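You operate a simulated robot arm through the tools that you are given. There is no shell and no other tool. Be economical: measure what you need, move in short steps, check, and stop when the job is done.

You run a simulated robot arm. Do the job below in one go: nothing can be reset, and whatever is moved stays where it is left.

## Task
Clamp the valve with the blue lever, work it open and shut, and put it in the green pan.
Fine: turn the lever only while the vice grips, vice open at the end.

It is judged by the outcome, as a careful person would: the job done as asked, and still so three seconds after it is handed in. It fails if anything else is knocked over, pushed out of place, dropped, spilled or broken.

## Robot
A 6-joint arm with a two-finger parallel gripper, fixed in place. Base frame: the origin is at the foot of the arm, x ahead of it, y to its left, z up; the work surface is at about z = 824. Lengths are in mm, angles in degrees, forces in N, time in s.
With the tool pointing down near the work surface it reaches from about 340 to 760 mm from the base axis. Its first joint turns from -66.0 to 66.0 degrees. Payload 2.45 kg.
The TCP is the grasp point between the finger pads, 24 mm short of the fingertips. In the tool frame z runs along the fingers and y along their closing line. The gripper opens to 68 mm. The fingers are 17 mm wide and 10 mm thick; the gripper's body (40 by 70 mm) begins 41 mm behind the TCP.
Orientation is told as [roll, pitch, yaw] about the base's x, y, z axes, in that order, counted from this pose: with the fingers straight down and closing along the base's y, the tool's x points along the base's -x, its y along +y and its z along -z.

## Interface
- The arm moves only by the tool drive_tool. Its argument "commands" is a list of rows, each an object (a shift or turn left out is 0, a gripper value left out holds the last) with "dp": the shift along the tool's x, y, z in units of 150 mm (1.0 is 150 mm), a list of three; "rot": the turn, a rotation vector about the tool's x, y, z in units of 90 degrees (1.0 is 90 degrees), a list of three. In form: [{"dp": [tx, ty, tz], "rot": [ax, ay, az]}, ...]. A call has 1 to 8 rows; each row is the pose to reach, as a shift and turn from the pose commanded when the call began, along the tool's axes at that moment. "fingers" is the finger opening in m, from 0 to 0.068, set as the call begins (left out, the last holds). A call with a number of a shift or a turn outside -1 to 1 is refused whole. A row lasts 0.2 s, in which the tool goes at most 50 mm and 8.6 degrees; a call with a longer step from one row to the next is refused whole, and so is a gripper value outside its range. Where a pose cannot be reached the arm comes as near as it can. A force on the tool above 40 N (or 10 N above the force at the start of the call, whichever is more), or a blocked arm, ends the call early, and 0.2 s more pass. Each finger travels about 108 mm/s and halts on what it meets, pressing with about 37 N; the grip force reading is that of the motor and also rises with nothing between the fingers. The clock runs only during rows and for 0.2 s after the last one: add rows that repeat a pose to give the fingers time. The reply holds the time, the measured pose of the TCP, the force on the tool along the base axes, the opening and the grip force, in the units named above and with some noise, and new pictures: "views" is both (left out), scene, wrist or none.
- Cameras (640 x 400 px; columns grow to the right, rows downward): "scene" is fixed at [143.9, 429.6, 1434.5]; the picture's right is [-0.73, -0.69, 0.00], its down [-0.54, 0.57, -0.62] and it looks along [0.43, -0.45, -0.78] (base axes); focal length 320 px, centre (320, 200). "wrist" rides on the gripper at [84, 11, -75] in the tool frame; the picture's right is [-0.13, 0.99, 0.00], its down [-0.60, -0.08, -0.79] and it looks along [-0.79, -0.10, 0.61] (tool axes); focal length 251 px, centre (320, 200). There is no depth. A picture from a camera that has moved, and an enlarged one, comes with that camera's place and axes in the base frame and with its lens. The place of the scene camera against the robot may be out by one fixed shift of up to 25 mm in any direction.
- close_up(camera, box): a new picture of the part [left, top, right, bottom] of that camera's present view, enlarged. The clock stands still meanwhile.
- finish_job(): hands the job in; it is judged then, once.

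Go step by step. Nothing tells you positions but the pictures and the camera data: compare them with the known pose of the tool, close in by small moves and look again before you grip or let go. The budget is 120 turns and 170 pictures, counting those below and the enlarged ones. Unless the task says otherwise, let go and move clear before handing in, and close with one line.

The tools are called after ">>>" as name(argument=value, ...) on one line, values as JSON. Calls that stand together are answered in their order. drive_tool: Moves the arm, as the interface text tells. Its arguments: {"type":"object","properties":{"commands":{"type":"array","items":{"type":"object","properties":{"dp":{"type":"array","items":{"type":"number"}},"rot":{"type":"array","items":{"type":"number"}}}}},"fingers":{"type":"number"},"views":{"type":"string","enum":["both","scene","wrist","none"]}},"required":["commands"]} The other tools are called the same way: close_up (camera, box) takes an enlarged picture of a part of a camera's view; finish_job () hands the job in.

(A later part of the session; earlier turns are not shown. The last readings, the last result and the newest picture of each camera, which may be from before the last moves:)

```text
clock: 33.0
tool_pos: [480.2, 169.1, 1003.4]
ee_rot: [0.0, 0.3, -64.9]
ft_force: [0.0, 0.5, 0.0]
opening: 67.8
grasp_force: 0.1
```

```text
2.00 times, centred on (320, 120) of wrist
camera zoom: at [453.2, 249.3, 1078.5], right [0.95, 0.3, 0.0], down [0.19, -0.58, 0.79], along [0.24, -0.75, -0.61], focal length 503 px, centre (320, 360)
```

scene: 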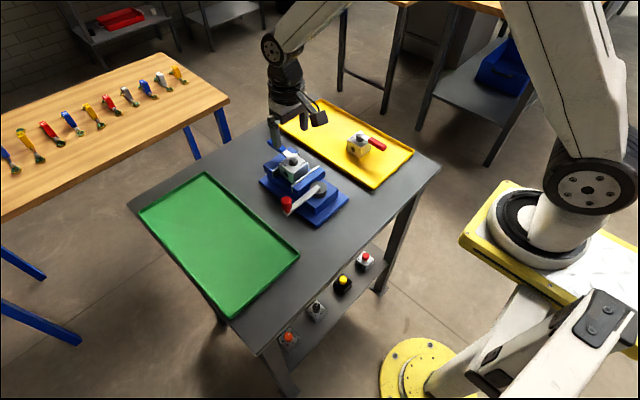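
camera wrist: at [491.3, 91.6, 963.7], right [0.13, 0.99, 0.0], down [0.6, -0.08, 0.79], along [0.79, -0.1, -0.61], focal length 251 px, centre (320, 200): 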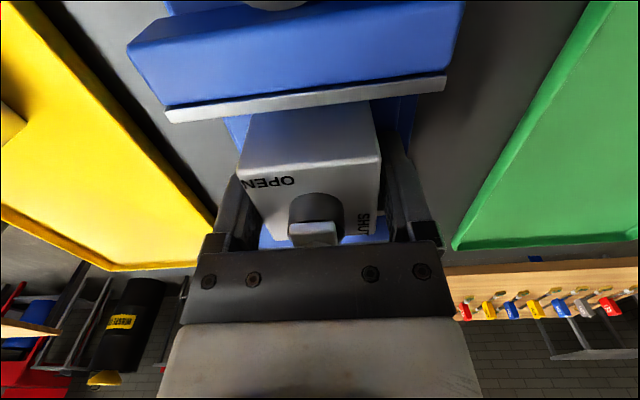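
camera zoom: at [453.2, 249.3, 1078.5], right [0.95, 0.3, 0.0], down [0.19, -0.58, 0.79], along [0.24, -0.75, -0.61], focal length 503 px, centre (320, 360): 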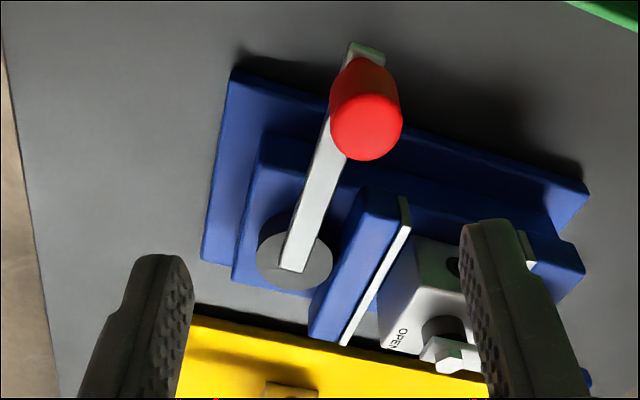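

>>> drive_tool(commands=[{"dp": [0.01, 0.04, 0], "rot": [0, 0, 0.09]}, {"dp": [0.022, 0.095, 0.1], "rot": [0, 0, 0.18]}, {"dp": [0.022, 0.095, 0.2], "rot": [0, 0, 0.27]}, {"dp": [0.022, 0.095, 0.2], "rot": [0, 0, 0.28]}], views="both")

>>> close_up(camera="wrist", box=[200, 20, 440, 220])

```text
clock: 34.0
tool_pos: [492.2, 176.9, 973.3]
ee_rot: [-0.1, 0.2, -90.2]
ft_force: [0.2, 0.4, 0.5]
opening: 68.0
grasp_force: 0.0
camera wrist: at [502.4, 260.2, 1048.5], right [0.99, -0.13, 0.0], down [-0.08, -0.61, 0.79], along [-0.11, -0.78, -0.61], focal length 251 px, centre (320, 200)
```

scene: 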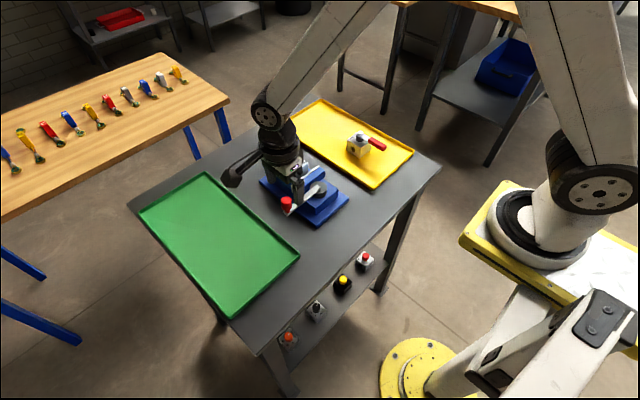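
wrist: 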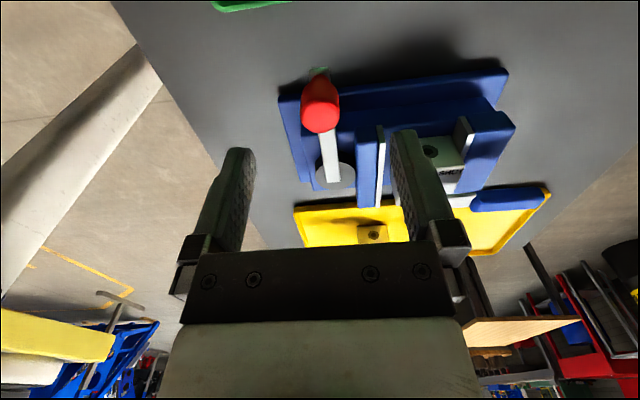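

```text
2.00 times, centred on (320, 120) of wrist
camera zoom: at [502.4, 260.2, 1048.5], right [0.99, -0.13, 0.0], down [-0.08, -0.61, 0.79], along [-0.11, -0.78, -0.61], focal length 503 px, centre (320, 360)
```

zoom: 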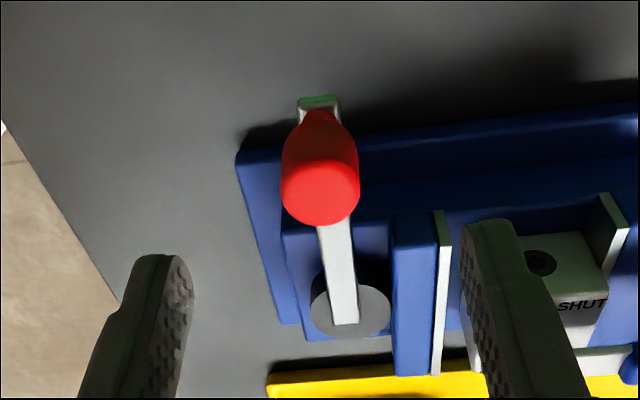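

>>> drive_tool(commands=[{"dp": [0.007, -0.007, 0.15]}, {"dp": [0.007, -0.007, 0.28]}, {"dp": [0.007, -0.007, 0.347]}, {"dp": [0.007, -0.007, 0.347]}], views="none")

>>> drive_tool(commands=[{}, {}, {}, {}], fingers=0.015)

>>> close_up(camera="wrist", box=[200, 20, 440, 260])

>>> close_up(camera="scene", box=[240, 120, 360, 230])

```text
clock: 35.0
tool_pos: [493.5, 178.5, 922.5]
ee_rot: [-0.2, 0.2, -90.1]
ft_force: [-0.1, 0.9, 0.3]
opening: 67.9
grasp_force: 0.2
```

```text
clock: 36.0
tool_pos: [491.9, 177.5, 921.0]
ee_rot: [-0.4, 0.2, -89.9]
ft_force: [-12.5, 1.7, 3.3]
opening: 22.7
grasp_force: 39.5
camera wrist: at [502.4, 261.4, 996.1], right [0.99, -0.13, -0.01], down [-0.08, -0.61, 0.79], along [-0.11, -0.78, -0.61], focal length 251 px, centre (320, 200)
```

scene: 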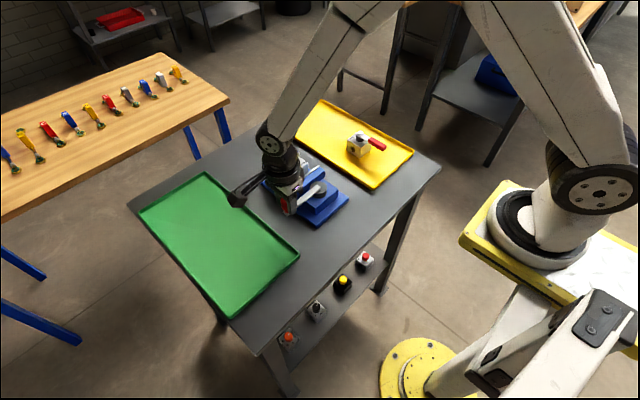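
wrist: 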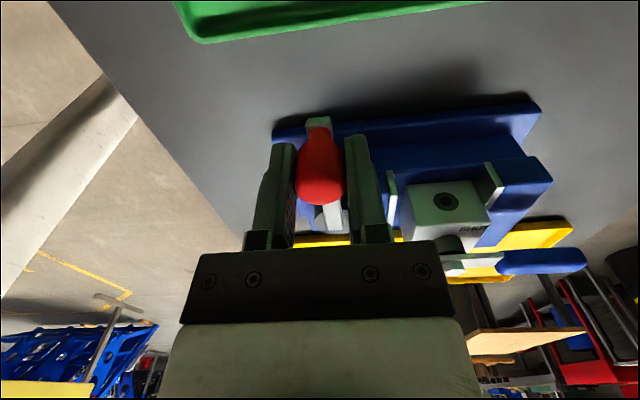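

```text
1.67 times, centred on (320, 140) of wrist
camera zoom: at [502.4, 261.4, 996.1], right [0.99, -0.13, -0.01], down [-0.08, -0.61, 0.79], along [-0.11, -0.78, -0.61], focal length 419 px, centre (320, 300)
```

zoom: 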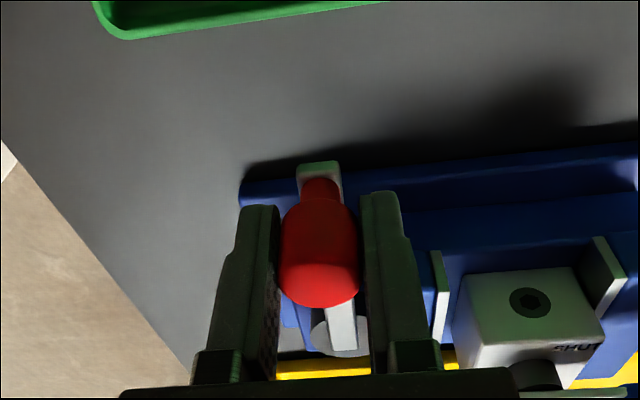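

```text
3.64 times, centred on (300, 175) of scene
camera zoom: at [143.5, 429.7, 1434.5], right [-0.73, -0.69, 0.0], down [-0.54, 0.57, -0.62], along [0.43, -0.45, -0.78], focal length 1166 px, centre (393, 291)
```

zoom: 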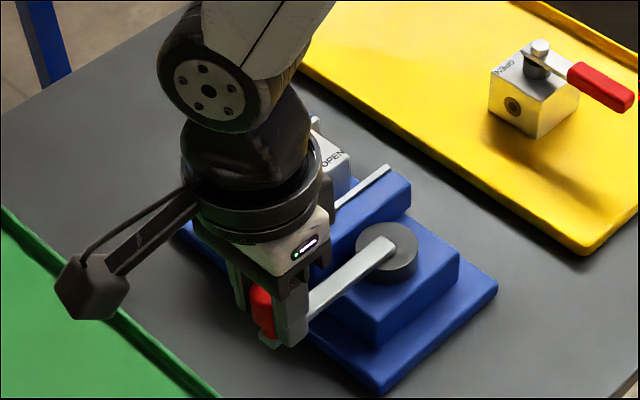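

>>> drive_tool(commands=[{"dp": [-0.0015, -0.0447, 0], "rot": [0, 0, -0.0444]}, {"dp": [-0.0062, -0.089, 0], "rot": [0, 0, -0.0889]}, {"dp": [-0.014, -0.133, 0], "rot": [0, 0, -0.1333]}, {"dp": [-0.014, -0.133, 0], "rot": [0, 0, -0.1333]}], views="wrist")

>>> close_up(camera="wrist", box=[240, 60, 560, 260])

```text
clock: 37.0
tool_pos: [469.6, 176.8, 921.7]
ee_rot: [-0.3, 0.3, -78.0]
ft_force: [10.3, -18.6, -21.9]
opening: 22.8
grasp_force: 39.5
camera wrist: at [463.2, 259.9, 996.3], right [1.0, 0.08, -0.01], down [0.05, -0.61, 0.79], along [0.06, -0.79, -0.61], focal length 251 px, centre (320, 200)
```

wrist: 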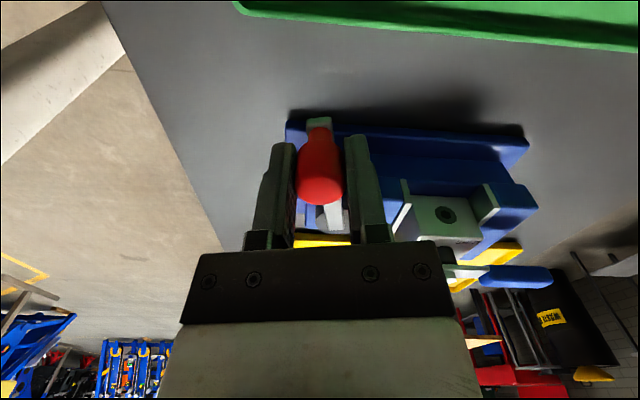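

```text
2.00 times, centred on (400, 160) of wrist
camera zoom: at [463.2, 259.9, 996.3], right [1.0, 0.08, -0.01], down [0.05, -0.61, 0.79], along [0.06, -0.79, -0.61], focal length 503 px, centre (160, 280)
```

zoom: 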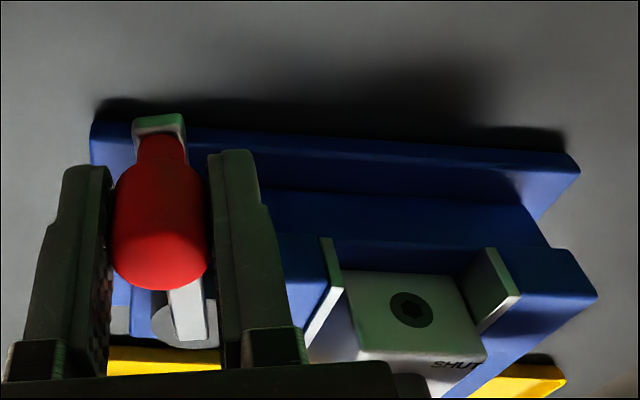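

>>> drive_tool(commands=[{"dp": [-0.0101, -0.0662, 0], "rot": [0, 0, -0.0667]}, {"dp": [-0.0269, -0.1297, 0], "rot": [0, 0, -0.1333]}, {"dp": [-0.044, -0.1934, 0], "rot": [0, 0, -0.2]}, {"dp": [-0.044, -0.1934, 0], "rot": [0, 0, -0.2]}], views="wrist")

>>> close_up(camera="wrist", box=[240, 60, 560, 260])

```text
clock: 38.0
tool_pos: [442.4, 166.4, 922.6]
ee_rot: [-0.1, 0.4, -60.0]
ft_force: [-3.3, 14.3, -30.2]
opening: 22.8
grasp_force: 39.5
camera wrist: at [409.9, 243.5, 997.8], right [0.92, 0.39, 0.0], down [0.24, -0.56, 0.79], along [0.3, -0.73, -0.61], focal length 251 px, centre (320, 200)
```

wrist: 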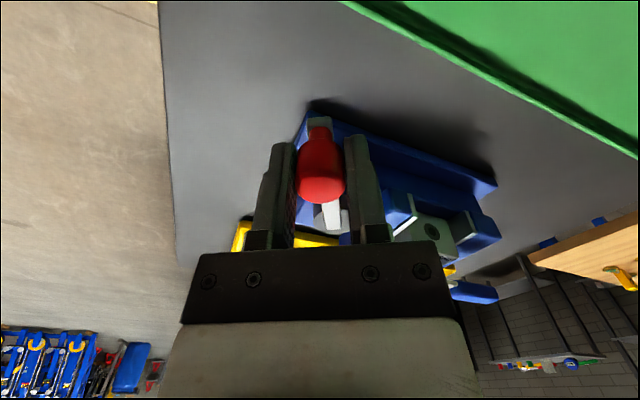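

```text
2.00 times, centred on (400, 160) of wrist
camera zoom: at [409.9, 243.5, 997.8], right [0.92, 0.39, 0.0], down [0.24, -0.56, 0.79], along [0.3, -0.73, -0.61], focal length 503 px, centre (160, 280)
```

zoom: 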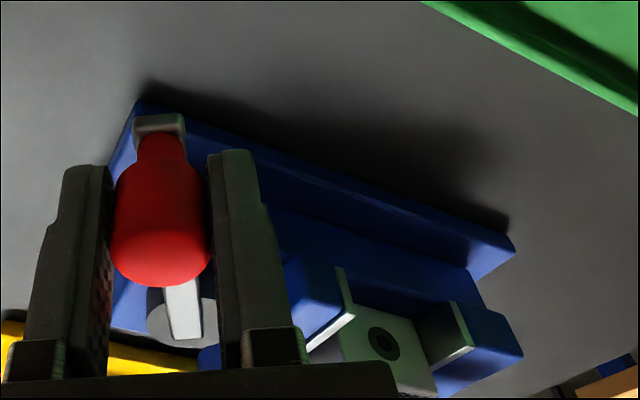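

>>> drive_tool(commands=[{"dp": [0.0067, -0.0662, 0.013], "rot": [0, 0, -0.0667]}, {"dp": [-0.0037, -0.132, 0.015], "rot": [0, 0, -0.1333]}, {"dp": [-0.021, -0.197, 0.015], "rot": [0, 0, -0.2]}, {"dp": [-0.045, -0.259, 0.015], "rot": [0, 0, -0.2667]}, {"dp": [-0.045, -0.259, 0.015], "rot": [0, 0, -0.2667]}], views="wrist")

>>> close_up(camera="wrist", box=[240, 60, 560, 260])

>>> close_up(camera="scene", box=[240, 120, 360, 230])

```text
clock: 39.2
tool_pos: [415.1, 137.2, 920.0]
ee_rot: [0.2, 0.2, -36.0]
ft_force: [6.4, -2.7, -6.8]
opening: 22.9
grasp_force: 39.2
camera wrist: at [352.4, 195.9, 996.1], right [0.69, 0.73, 0.0], down [0.44, -0.42, 0.79], along [0.57, -0.54, -0.61], focal length 251 px, centre (320, 200)
```

wrist: 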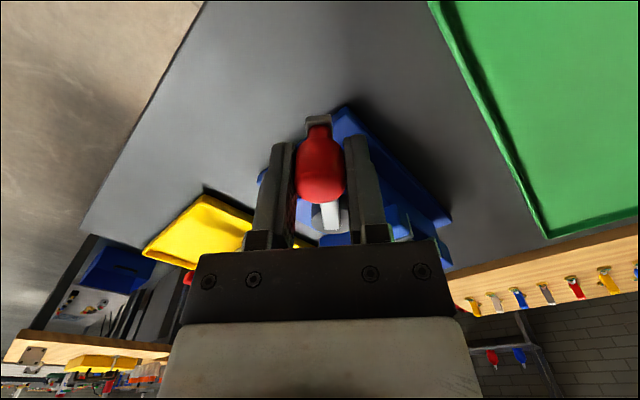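

```text
2.00 times, centred on (400, 160) of wrist
camera zoom: at [352.4, 195.9, 996.1], right [0.69, 0.73, 0.0], down [0.44, -0.42, 0.79], along [0.57, -0.54, -0.61], focal length 503 px, centre (160, 280)
```

zoom: 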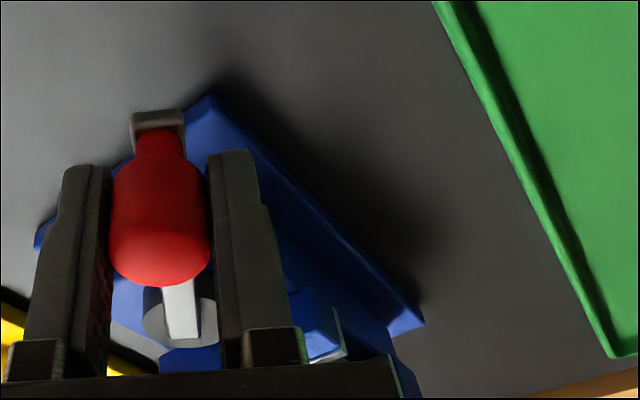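

```text
3.64 times, centred on (300, 175) of scene
camera zoom: at [144.2, 429.6, 1434.4], right [-0.73, -0.69, 0.0], down [-0.54, 0.57, -0.62], along [0.43, -0.45, -0.78], focal length 1166 px, centre (393, 291)
```

zoom: 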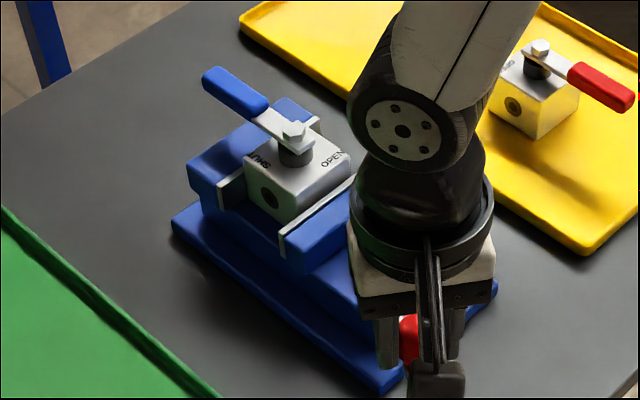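

>>> drive_tool(commands=[{"dp": [-0.0035, -0.0665, 0], "rot": [0, 0, -0.0667]}, {"dp": [-0.0139, -0.1324, 0], "rot": [0, 0, -0.1333]}, {"dp": [-0.0311, -0.1967, 0], "rot": [0, 0, -0.2]}, {"dp": [-0.0551, -0.2589, 0], "rot": [0, 0, -0.2667]}, {"dp": [-0.0853, -0.3183, 0], "rot": [0, 0, -0.3333]}, {"dp": [-0.1216, -0.3742, 0], "rot": [0, 0, -0.4]}, {"dp": [-0.1216, -0.3742, 0], "rot": [0, 0, -0.4]}], views="none")

>>> close_up(camera="scene", box=[240, 120, 360, 230])

```text
clock: 40.4
tool_pos: [398.1, 98.4, 921.8]
ee_rot: [0.2, -0.1, -5.7]
ft_force: [-2.5, 29.7, -3.5]
opening: 23.0
grasp_force: 38.9
stopped in row 6: the force on the tool passed its limit (the readings are from after the stop); the commanded pose is now the measured one
```

```text
3.64 times, centred on (300, 175) of scene
camera zoom: at [143.9, 430.4, 1434.2], right [-0.73, -0.69, 0.0], down [-0.54, 0.57, -0.62], along [0.43, -0.45, -0.78], focal length 1166 px, centre (393, 291)
```

zoom: 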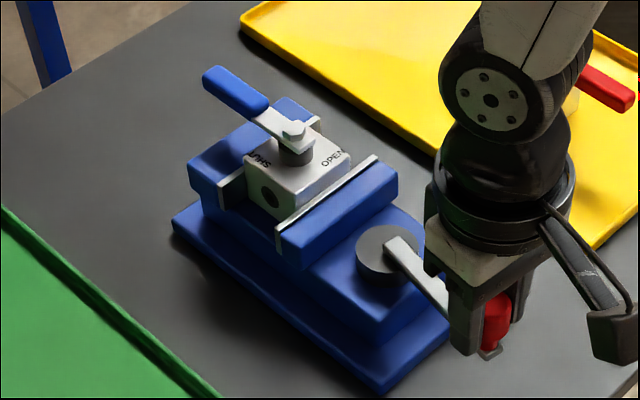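

>>> close_up(camera="scene", box=[270, 140, 330, 190])

>>> close_up(camera="wrist", box=[240, 60, 560, 260])

```text
8.00 times, centred on (300, 165) of scene
camera zoom: at [143.9, 430.4, 1434.2], right [-0.73, -0.69, 0.0], down [-0.54, 0.57, -0.62], along [0.43, -0.45, -0.78], focal length 2564 px, centre (480, 480)
```

zoom: 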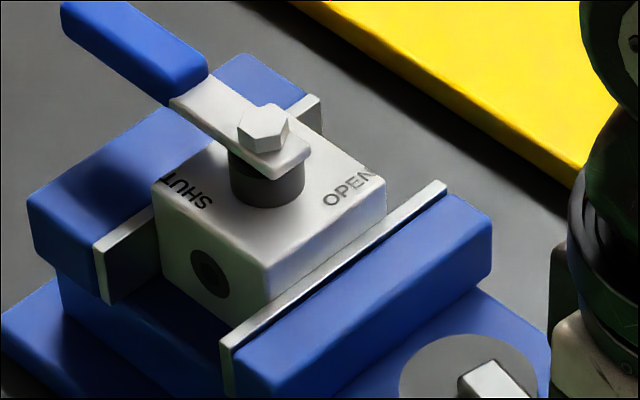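

```text
2.00 times, centred on (400, 160) of wrist
camera zoom: at [314.0, 116.8, 995.7], right [0.23, 0.97, 0.01], down [0.59, -0.14, 0.79], along [0.77, -0.18, -0.61], focal length 503 px, centre (160, 280)
```

zoom: 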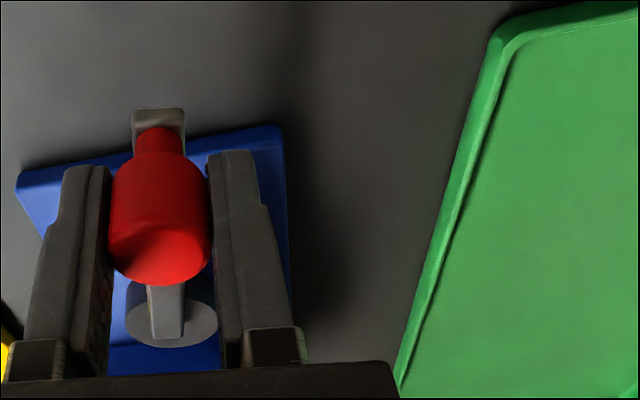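

>>> drive_tool(commands=[{"dp": [0, -0.03, 0], "rot": [0, 0, -0.02]}, {"dp": [-0.003, -0.06, 0], "rot": [0, 0, -0.03]}, {"dp": [-0.005, -0.09, 0], "rot": [0, 0, -0.05]}, {"dp": [-0.008, -0.12, 0], "rot": [0, 0, -0.07]}], views="none")

>>> close_up(camera="scene", box=[270, 140, 330, 190])

```text
clock: 40.8
tool_pos: [397.4, 98.1, 920.3]
ee_rot: [0.4, -0.1, -4.9]
ft_force: [0.1, 27.3, -8.2]
opening: 23.0
grasp_force: 39.8
stopped in row 1: the force on the tool passed its limit (the readings are from after the stop); the commanded pose is now the measured one
```

```text
8.00 times, centred on (300, 165) of scene
camera zoom: at [144.1, 430.4, 1434.2], right [-0.73, -0.69, 0.0], down [-0.54, 0.57, -0.62], along [0.43, -0.45, -0.78], focal length 2564 px, centre (480, 480)
```

zoom: 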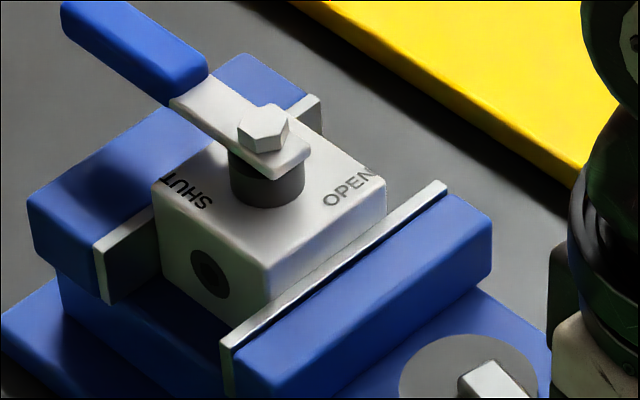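

>>> drive_tool(commands=[{}, {}, {}], fingers=0.05, views="none")

>>> drive_tool(commands=[{"dp": [0, 0, -0.15]}, {"dp": [0, 0, -0.35]}, {"dp": [0, 0, -0.6]}, {"dp": [-0.2, 0, -0.6]}, {"dp": [-0.2, 0, -0.6]}])

>>> close_up(camera="wrist", box=[220, 20, 440, 200])

```text
clock: 41.6
tool_pos: [398.0, 96.5, 920.5]
ee_rot: [0.4, 0.0, -4.9]
ft_force: [-0.5, -0.8, 0.8]
opening: 50.0
grasp_force: 0.1
```

```text
clock: 42.8
tool_pos: [427.3, 92.9, 1011.8]
ee_rot: [0.4, 0.0, -4.9]
ft_force: [-0.3, 0.3, -0.1]
opening: 50.2
grasp_force: 0.0
camera wrist: at [342.9, 110.5, 1085.9], right [0.21, 0.98, 0.01], down [0.59, -0.13, 0.79], along [0.78, -0.17, -0.61], focal length 251 px, centre (320, 200)
```

scene: 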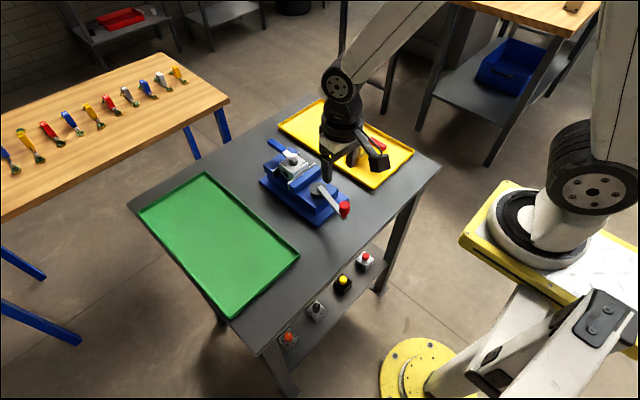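
wrist: 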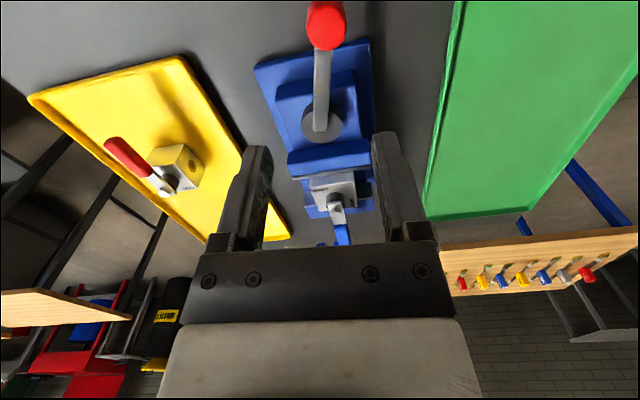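

```text
2.22 times, centred on (330, 110) of wrist
camera zoom: at [342.9, 110.5, 1085.9], right [0.21, 0.98, 0.01], down [0.59, -0.13, 0.79], along [0.78, -0.17, -0.61], focal length 559 px, centre (298, 400)
```

zoom: 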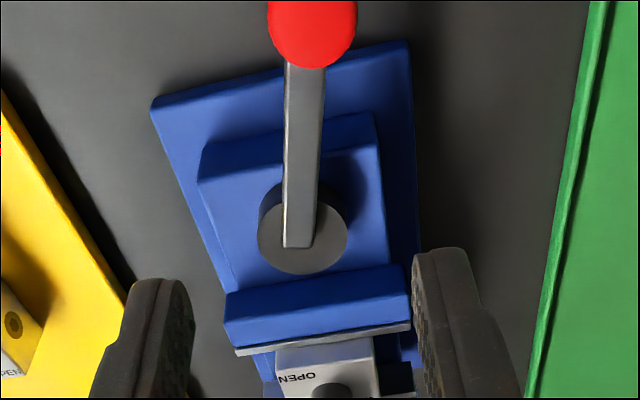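

>>> close_up(camera="wrist", box=[270, 130, 390, 250])

>>> close_up(camera="scene", box=[260, 130, 340, 200])

```text
3.33 times, centred on (330, 190) of wrist
camera zoom: at [342.9, 110.5, 1085.9], right [0.21, 0.98, 0.01], down [0.59, -0.13, 0.79], along [0.78, -0.17, -0.61], focal length 838 px, centre (287, 233)
```

zoom: 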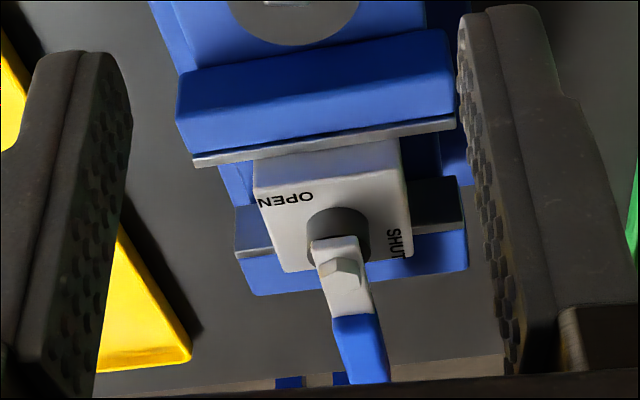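

```text
5.71 times, centred on (300, 165) of scene
camera zoom: at [143.9, 429.6, 1434.5], right [-0.73, -0.69, 0.0], down [-0.54, 0.57, -0.62], along [0.43, -0.45, -0.78], focal length 1832 px, centre (434, 400)
```

zoom: 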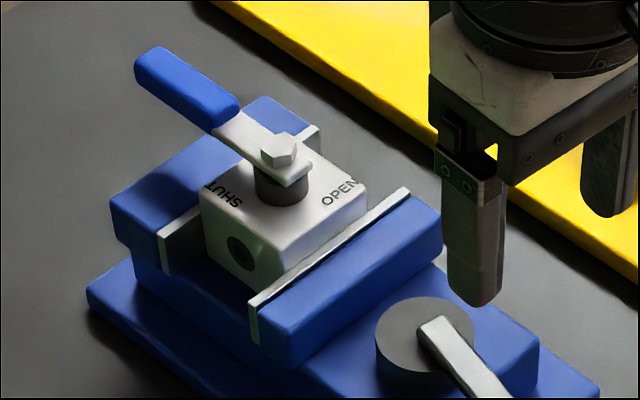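

>>> drive_tool(commands=[{"dp": [-0.25, 0, 0]}, {"dp": [-0.5, 0, 0]}, {"dp": [-0.75, 0, 0]}, {"dp": [-0.95, 0, 0]}], fingers=0.034, views="none")

>>> drive_tool(commands=[{"dp": [-0.24, 0.006, 0.05], "rot": [0, 0, -0.0544]}, {"dp": [-0.474, 0.012, 0.1], "rot": [0, 0, -0.0544]}, {"dp": [-0.474, 0.012, 0.1], "rot": [0, 0, -0.0544]}])

>>> close_up(camera="wrist", box=[220, 0, 420, 200])

```text
clock: 43.8
tool_pos: [567.6, 82.8, 1010.2]
ee_rot: [0.3, 0.1, -4.9]
ft_force: [0.3, -0.2, -0.3]
opening: 33.9
grasp_force: 0.2
```

```text
clock: 44.6
tool_pos: [640.5, 78.5, 994.7]
ee_rot: [0.3, -0.1, 0.1]
ft_force: [-0.2, 0.7, 0.0]
opening: 33.9
grasp_force: 0.1
camera wrist: at [554.4, 87.6, 1070.3], right [0.13, 0.99, 0.01], down [0.6, -0.08, 0.79], along [0.79, -0.1, -0.61], focal length 251 px, centre (320, 200)
```

scene: 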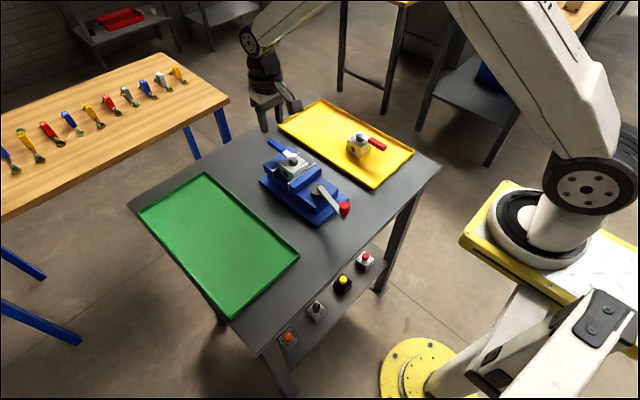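
wrist: 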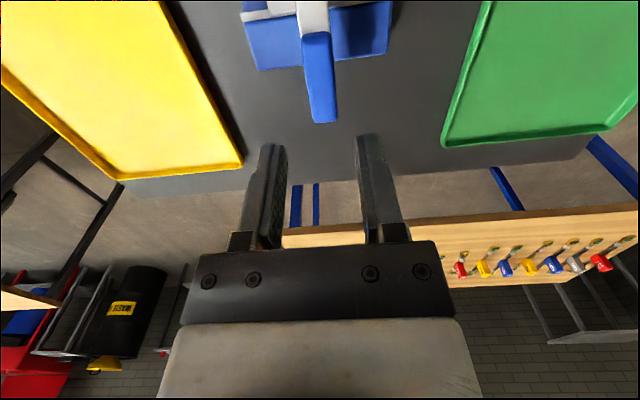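

```text
2.00 times, centred on (320, 100) of wrist
camera zoom: at [554.4, 87.6, 1070.3], right [0.13, 0.99, 0.01], down [0.6, -0.08, 0.79], along [0.79, -0.1, -0.61], focal length 503 px, centre (320, 400)
```

zoom: 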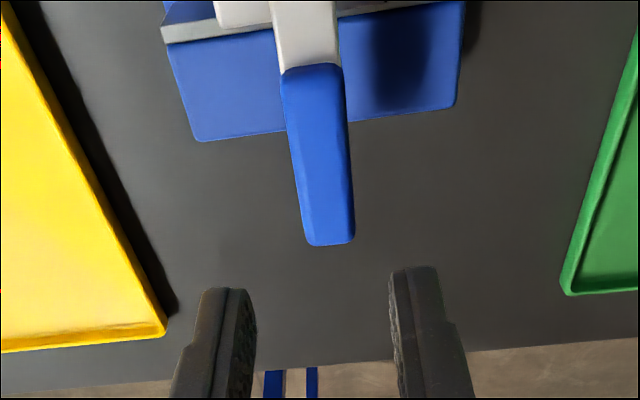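

>>> drive_tool(commands=[{"dp": [-0.057, -0.003, 0.2]}, {"dp": [-0.057, -0.003, 0.4]}, {"dp": [-0.057, -0.003, 0.535]}, {"dp": [-0.057, -0.003, 0.535]}], views="none")

>>> drive_tool(commands=[{}, {}], fingers=0.025)

>>> close_up(camera="wrist", box=[220, 60, 420, 260])

>>> close_up(camera="scene", box=[230, 110, 330, 200])

```text
clock: 45.6
tool_pos: [649.5, 78.4, 913.3]
ee_rot: [0.4, 0.0, 0.0]
ft_force: [0.8, -0.3, 0.9]
opening: 34.2
grasp_force: 0.1
```

```text
clock: 46.2
tool_pos: [648.3, 77.8, 914.6]
ee_rot: [0.3, 0.0, 0.0]
ft_force: [0.9, -0.3, -0.1]
opening: 25.0
grasp_force: 0.1
camera wrist: at [562.8, 87.8, 988.7], right [0.13, 0.99, 0.01], down [0.6, -0.08, 0.79], along [0.79, -0.1, -0.61], focal length 251 px, centre (320, 200)
```

scene: 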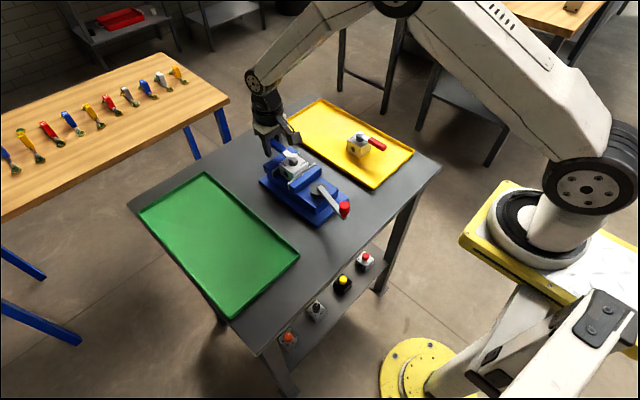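
wrist: 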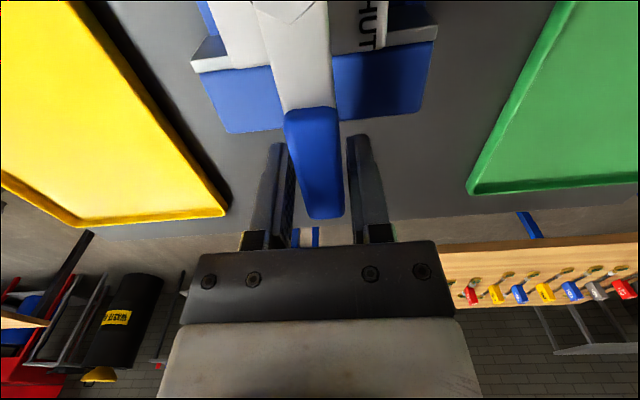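

```text
2.00 times, centred on (320, 160) of wrist
camera zoom: at [562.8, 87.8, 988.7], right [0.13, 0.99, 0.01], down [0.6, -0.08, 0.79], along [0.79, -0.1, -0.61], focal length 503 px, centre (320, 280)
```

zoom: 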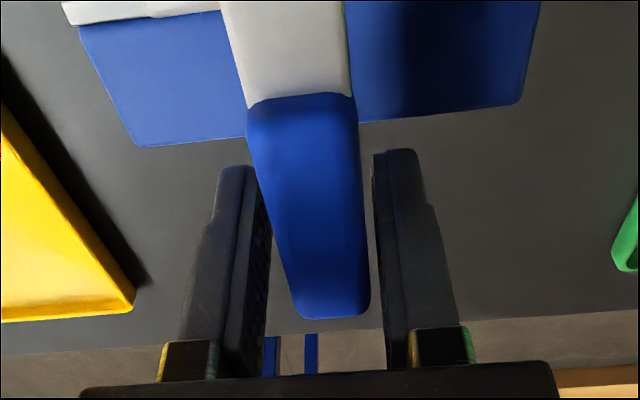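

```text
4.44 times, centred on (280, 155) of scene
camera zoom: at [143.9, 429.6, 1434.5], right [-0.73, -0.69, 0.0], down [-0.54, 0.57, -0.62], along [0.43, -0.45, -0.78], focal length 1425 px, centre (498, 400)
```

zoom: 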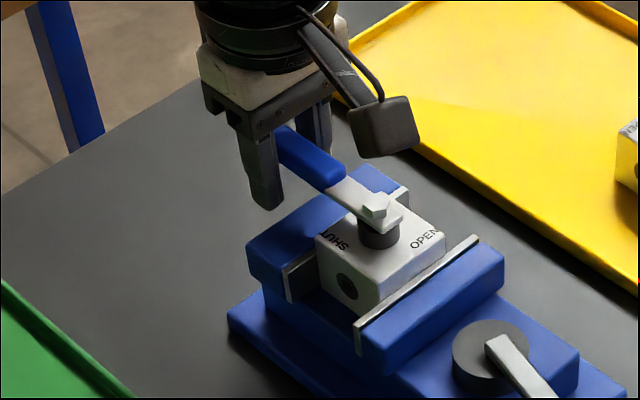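

>>> drive_tool(commands=[{"dp": [0.0044, -0.0631, 0], "rot": [0, 0, 0.0889]}, {"dp": [0.0176, -0.125, 0], "rot": [0, 0, 0.1778]}, {"dp": [0.0392, -0.1844, 0], "rot": [0, 0, 0.2667]}, {"dp": [0.0689, -0.2402, 0], "rot": [0, 0, 0.3556]}, {"dp": [0.0689, -0.2402, 0], "rot": [0, 0, 0.3556]}])

>>> close_up(camera="scene", box=[230, 110, 330, 200])

```text
clock: 47.4
tool_pos: [639.6, 41.9, 915.3]
ee_rot: [0.3, 0.3, -32.1]
ft_force: [0.1, 1.1, 0.1]
opening: 25.8
grasp_force: 0.9
camera wrist: at [572.0, 95.7, 989.9], right [0.64, 0.77, 0.01], down [0.47, -0.39, 0.79], along [0.61, -0.5, -0.61], focal length 251 px, centre (320, 200)
```

scene: 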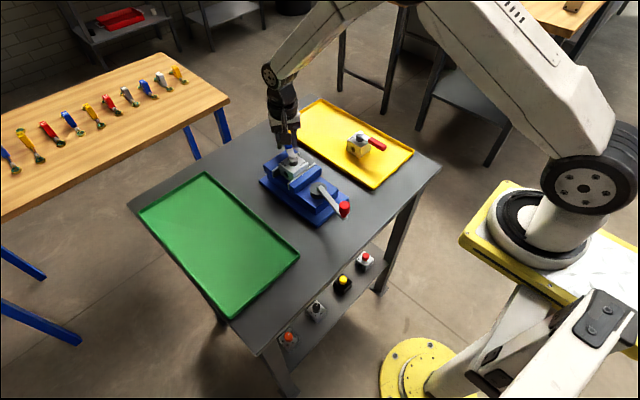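
wrist: 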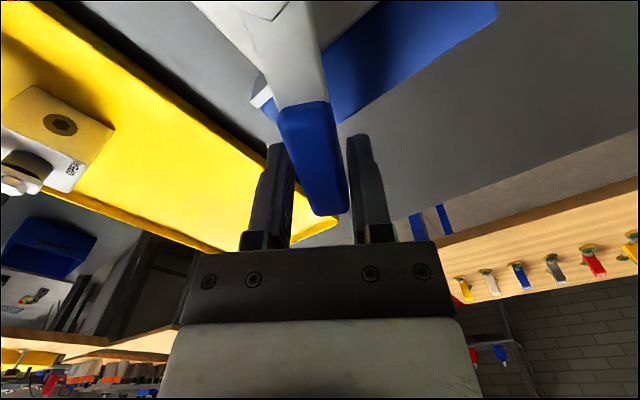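

```text
4.44 times, centred on (280, 155) of scene
camera zoom: at [143.9, 429.6, 1434.5], right [-0.73, -0.69, 0.0], down [-0.54, 0.57, -0.62], along [0.43, -0.45, -0.78], focal length 1425 px, centre (498, 400)
```

zoom: 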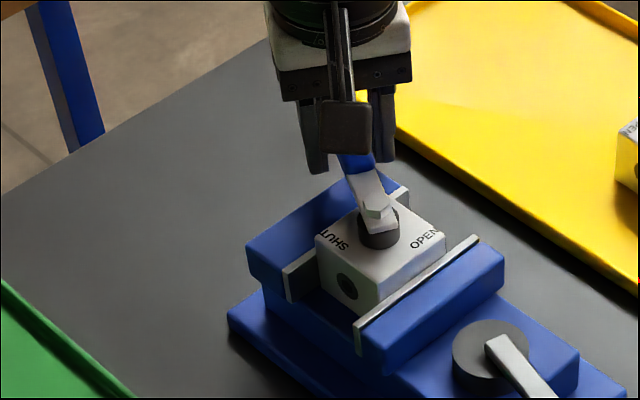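

>>> drive_tool(commands=[{"dp": [0.0044, -0.0631, 0], "rot": [0, 0, 0.0889]}, {"dp": [0.0176, -0.125, 0], "rot": [0, 0, 0.1778]}, {"dp": [0.0392, -0.1844, 0], "rot": [0, 0, 0.2667]}, {"dp": [0.0689, -0.2402, 0], "rot": [0, 0, 0.3556]}, {"dp": [0.1061, -0.2914, 0], "rot": [0, 0, 0.4444]}, {"dp": [0.15, -0.3369, 0], "rot": [0, 0, 0.5333]}, {"dp": [0.1998, -0.3758, 0], "rot": [0, 0, 0.6222]}, {"dp": [0.2546, -0.4075, 0], "rot": [0, 0, 0.7111]}])

>>> close_up(camera="scene", box=[250, 120, 350, 210])

```text
clock: 49.2
tool_pos: [574.9, 8.7, 914.4]
ee_rot: [0.0, 0.4, -96.1]
ft_force: [0.7, -0.7, -0.5]
opening: 26.0
grasp_force: 1.2
camera wrist: at [593.3, 89.8, 989.5], right [0.97, -0.23, 0.0], down [-0.14, -0.6, 0.79], along [-0.19, -0.77, -0.61], focal length 251 px, centre (320, 200)
```

scene: 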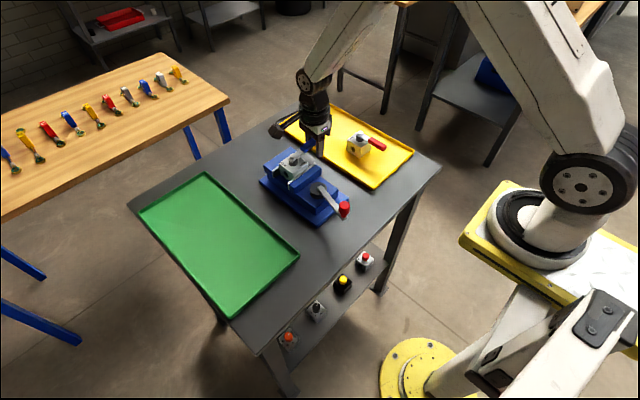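
wrist: 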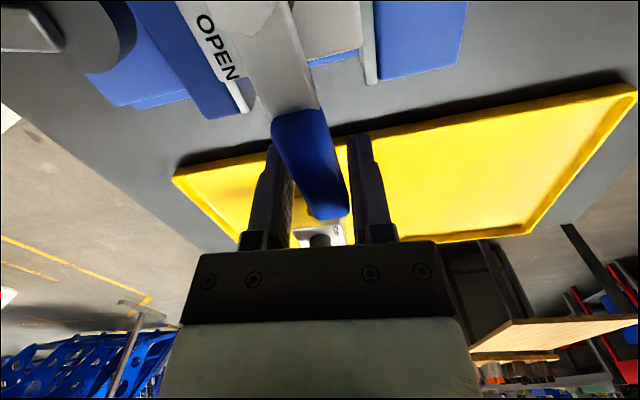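

```text
4.44 times, centred on (300, 165) of scene
camera zoom: at [144.0, 429.6, 1434.5], right [-0.73, -0.69, 0.0], down [-0.54, 0.57, -0.62], along [0.43, -0.45, -0.78], focal length 1425 px, centre (409, 356)
```

zoom: 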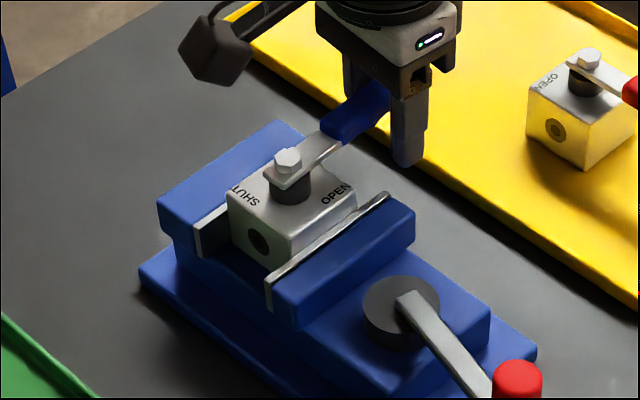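

>>> drive_tool(commands=[{"dp": [0.0011, -0.0316, 0], "rot": [0, 0, 0.0444]}, {"dp": [0.0044, -0.0631, 0], "rot": [0, 0, 0.0889]}, {"dp": [0.0044, -0.0631, 0], "rot": [0, 0, 0.0889]}], views="none")

>>> close_up(camera="scene", box=[250, 120, 350, 210])

>>> close_up(camera="wrist", box=[160, 0, 480, 240])

```text
clock: 50.0
tool_pos: [566.6, 11.7, 915.6]
ee_rot: [0.1, 0.4, -104.1]
ft_force: [15.9, 3.0, -3.1]
opening: 36.4
grasp_force: 6.9
```

```text
4.44 times, centred on (300, 165) of scene
camera zoom: at [144.4, 429.7, 1434.4], right [-0.73, -0.69, 0.0], down [-0.54, 0.57, -0.62], along [0.43, -0.45, -0.78], focal length 1425 px, centre (409, 356)
```

zoom: 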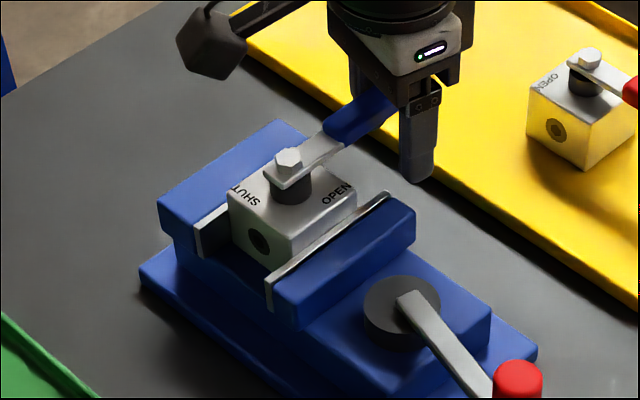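

```text
1.67 times, centred on (320, 120) of wrist
camera zoom: at [596.4, 89.0, 990.4], right [0.93, -0.37, 0.0], down [-0.23, -0.57, 0.79], along [-0.29, -0.73, -0.62], focal length 419 px, centre (320, 333)
```

zoom: 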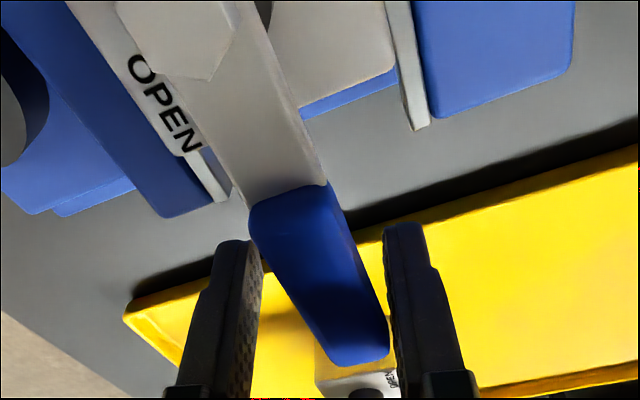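

>>> drive_tool(commands=[{"dp": [0.0044, 0.0631, 0], "rot": [0, 0, -0.0889]}, {"dp": [0.0176, 0.125, 0], "rot": [0, 0, -0.1778]}, {"dp": [0.0392, 0.1844, 0], "rot": [0, 0, -0.2667]}, {"dp": [0.0689, 0.2402, 0], "rot": [0, 0, -0.3556]}, {"dp": [0.1061, 0.2914, 0], "rot": [0, 0, -0.4444]}, {"dp": [0.15, 0.3369, 0], "rot": [0, 0, -0.5333]}, {"dp": [0.1998, 0.3758, 0], "rot": [0, 0, -0.6222]}, {"dp": [0.2546, 0.4075, 0], "rot": [0, 0, -0.7111]}], views="none")

>>> drive_tool(commands=[{"dp": [0.0044, 0.0631, 0], "rot": [0, 0, -0.0889]}, {"dp": [0.0176, 0.125, 0], "rot": [0, 0, -0.1778]}, {"dp": [0.0392, 0.1844, 0], "rot": [0, 0, -0.2667]}, {"dp": [0.0689, 0.2402, 0], "rot": [0, 0, -0.3556]}, {"dp": [0.1061, 0.2914, 0], "rot": [0, 0, -0.4444]}, {"dp": [0.1061, 0.2914, 0], "rot": [0, 0, -0.4444]}], views="none")

>>> drive_tool(commands=[{"dp": [0.0011, 0.0316, 0], "rot": [0, 0, -0.0444]}, {"dp": [0.0044, 0.0631, 0], "rot": [0, 0, -0.0889]}, {"dp": [0.0099, 0.0943, 0], "rot": [0, 0, -0.1333]}, {"dp": [0.0099, 0.0943, 0], "rot": [0, 0, -0.1333]}], views="wrist")

>>> close_up(camera="scene", box=[230, 110, 330, 200])

```text
clock: 51.8
tool_pos: [632.5, 33.9, 915.7]
ee_rot: [0.2, 0.2, -39.9]
ft_force: [-0.2, -2.4, 0.0]
opening: 26.1
grasp_force: 0.3
```

```text
clock: 53.2
tool_pos: [648.9, 80.7, 916.3]
ee_rot: [0.3, 0.0, 0.2]
ft_force: [0.9, -1.4, 0.2]
opening: 25.7
grasp_force: 0.5
```

```text
clock: 54.2
tool_pos: [647.5, 89.8, 916.9]
ee_rot: [0.3, -0.1, 12.2]
ft_force: [-1.9, -16.8, 3.2]
opening: 38.1
grasp_force: 8.3
camera wrist: at [561.6, 83.0, 990.6], right [-0.08, 1.0, 0.01], down [0.61, 0.04, 0.79], along [0.79, 0.07, -0.61], focal length 251 px, centre (320, 200)
```

wrist: 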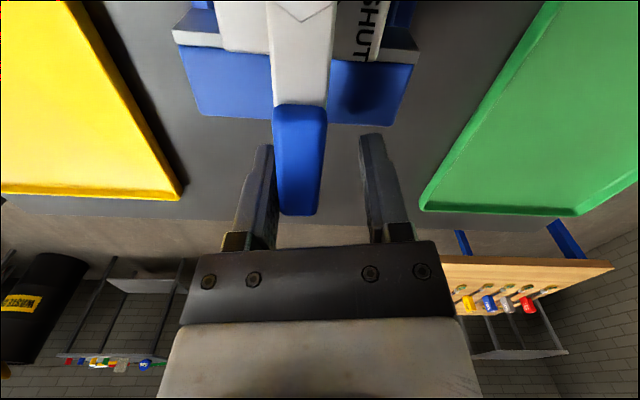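

```text
4.44 times, centred on (280, 155) of scene
camera zoom: at [143.8, 429.2, 1434.6], right [-0.73, -0.69, 0.0], down [-0.54, 0.57, -0.62], along [0.43, -0.45, -0.78], focal length 1425 px, centre (498, 400)
```

zoom: 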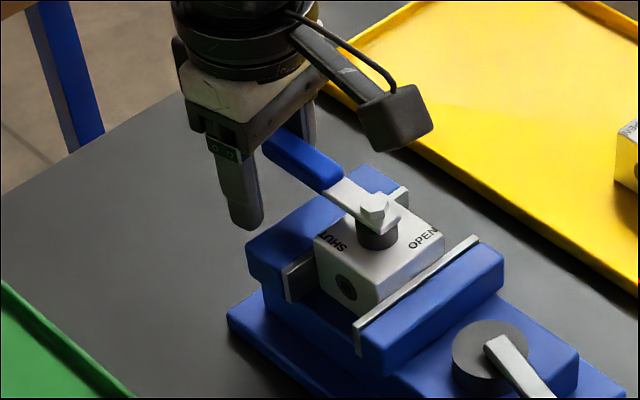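

>>> drive_tool(commands=[{"dp": [0.0011, -0.0316, 0], "rot": [0, 0, 0.0444]}, {"dp": [0.0044, -0.0631, 0], "rot": [0, 0, 0.0889]}, {"dp": [0.0044, -0.0631, 0], "rot": [0, 0, 0.0889]}], fingers=0.036, views="none")

>>> drive_tool(commands=[{"dp": [0, 0, -0.15]}, {"dp": [0, 0, -0.4]}, {"dp": [0, 0, -0.6]}, {"dp": [0, 0, -0.6]}], views="scene")

>>> close_up(camera="scene", box=[250, 120, 360, 220])

```text
clock: 55.0
tool_pos: [648.4, 82.7, 915.7]
ee_rot: [0.3, 0.1, 4.0]
ft_force: [-0.1, 0.8, -0.7]
opening: 35.9
grasp_force: 0.1
```

```text
clock: 56.0
tool_pos: [649.6, 84.8, 1004.9]
ee_rot: [0.4, 0.0, 4.0]
ft_force: [-0.3, 1.2, 0.0]
opening: 35.8
grasp_force: 0.0
```

scene: 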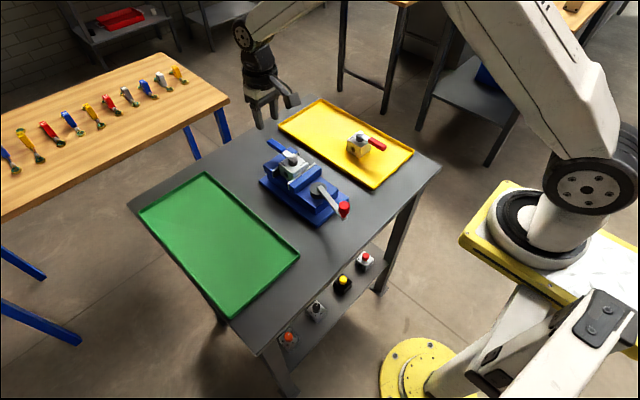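

```text
4.00 times, centred on (305, 170) of scene
camera zoom: at [143.9, 429.6, 1434.5], right [-0.73, -0.69, 0.0], down [-0.54, 0.57, -0.62], along [0.43, -0.45, -0.78], focal length 1282 px, centre (380, 320)
```

zoom: 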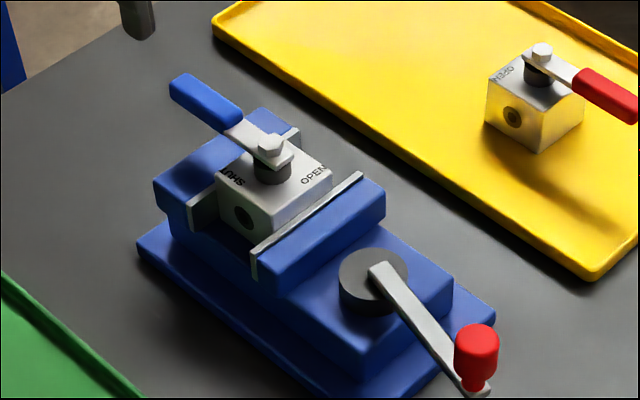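

>>> drive_tool(commands=[{"dp": [0.25, 0.03, 0]}, {"dp": [0.5, 0.06, 0]}, {"dp": [0.75, 0.08, 0]}, {"dp": [0.95, 0.1, 0]}], fingers=0.055, views="none")

>>> drive_tool(commands=[{"dp": [0.24, 0.03, 0], "rot": [0, 0, 0.08]}, {"dp": [0.48, 0.07, 0], "rot": [0, 0, 0.1556]}, {"dp": [0.72, 0.104, 0.15], "rot": [0, 0, 0.1556]}, {"dp": [0.72, 0.104, 0.25], "rot": [0, 0, 0.1556]}, {"dp": [0.72, 0.104, 0.25], "rot": [0, 0, 0.1556]}], views="wrist")

>>> close_up(camera="wrist", box=[200, 20, 440, 220])

```text
clock: 57.0
tool_pos: [503.6, 87.2, 1004.2]
ee_rot: [0.4, -0.1, 3.9]
ft_force: [-0.7, 0.2, -0.7]
opening: 55.0
grasp_force: 0.1
```

```text
clock: 58.2
tool_pos: [398.2, 96.6, 967.9]
ee_rot: [0.4, 0.0, -10.0]
ft_force: [-0.6, -0.5, -0.1]
opening: 54.9
grasp_force: 0.0
camera wrist: at [315.9, 120.3, 1042.9], right [0.3, 0.95, 0.01], down [0.58, -0.19, 0.79], along [0.76, -0.23, -0.61], focal length 251 px, centre (320, 200)
```

wrist: 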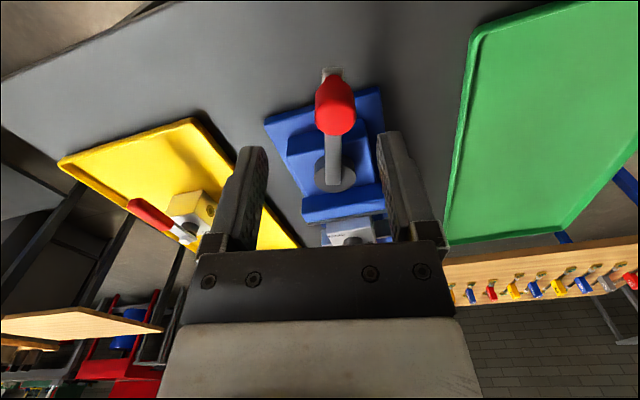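

```text
2.00 times, centred on (320, 120) of wrist
camera zoom: at [315.9, 120.3, 1042.9], right [0.3, 0.95, 0.01], down [0.58, -0.19, 0.79], along [0.76, -0.23, -0.61], focal length 503 px, centre (320, 360)
```

zoom: 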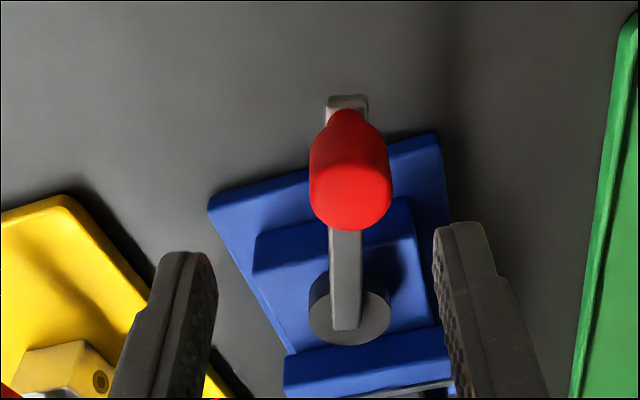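

>>> drive_tool(commands=[{"dp": [0, 0.045, 0.05]}, {"dp": [0, 0.045, 0.18]}, {"dp": [0, 0.045, 0.313]}, {"dp": [0, 0.045, 0.313]}], views="none")

>>> drive_tool(commands=[{}, {}, {}, {}], fingers=0.015, views="wrist")

```text
clock: 59.2
tool_pos: [400.6, 101.9, 920.6]
ee_rot: [0.4, -0.1, -9.9]
ft_force: [0.2, -0.6, -0.2]
opening: 55.1
grasp_force: 0.1
```

```text
clock: 60.2
tool_pos: [399.7, 100.1, 921.0]
ee_rot: [0.4, 0.0, -9.9]
ft_force: [-2.5, 14.4, -1.8]
opening: 25.8
grasp_force: 7.0
camera wrist: at [317.2, 125.5, 996.0], right [0.3, 0.95, 0.01], down [0.58, -0.19, 0.79], along [0.76, -0.23, -0.61], focal length 251 px, centre (320, 200)
```

wrist: 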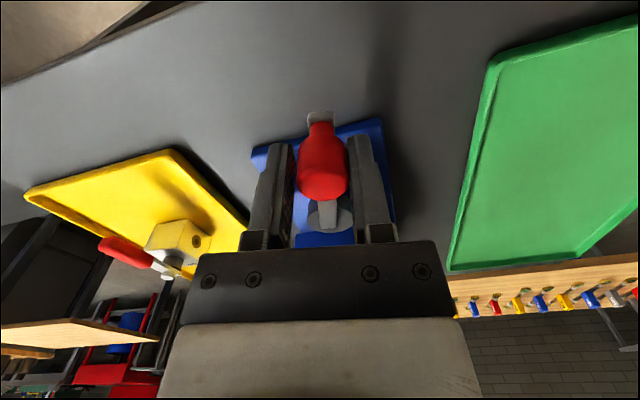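

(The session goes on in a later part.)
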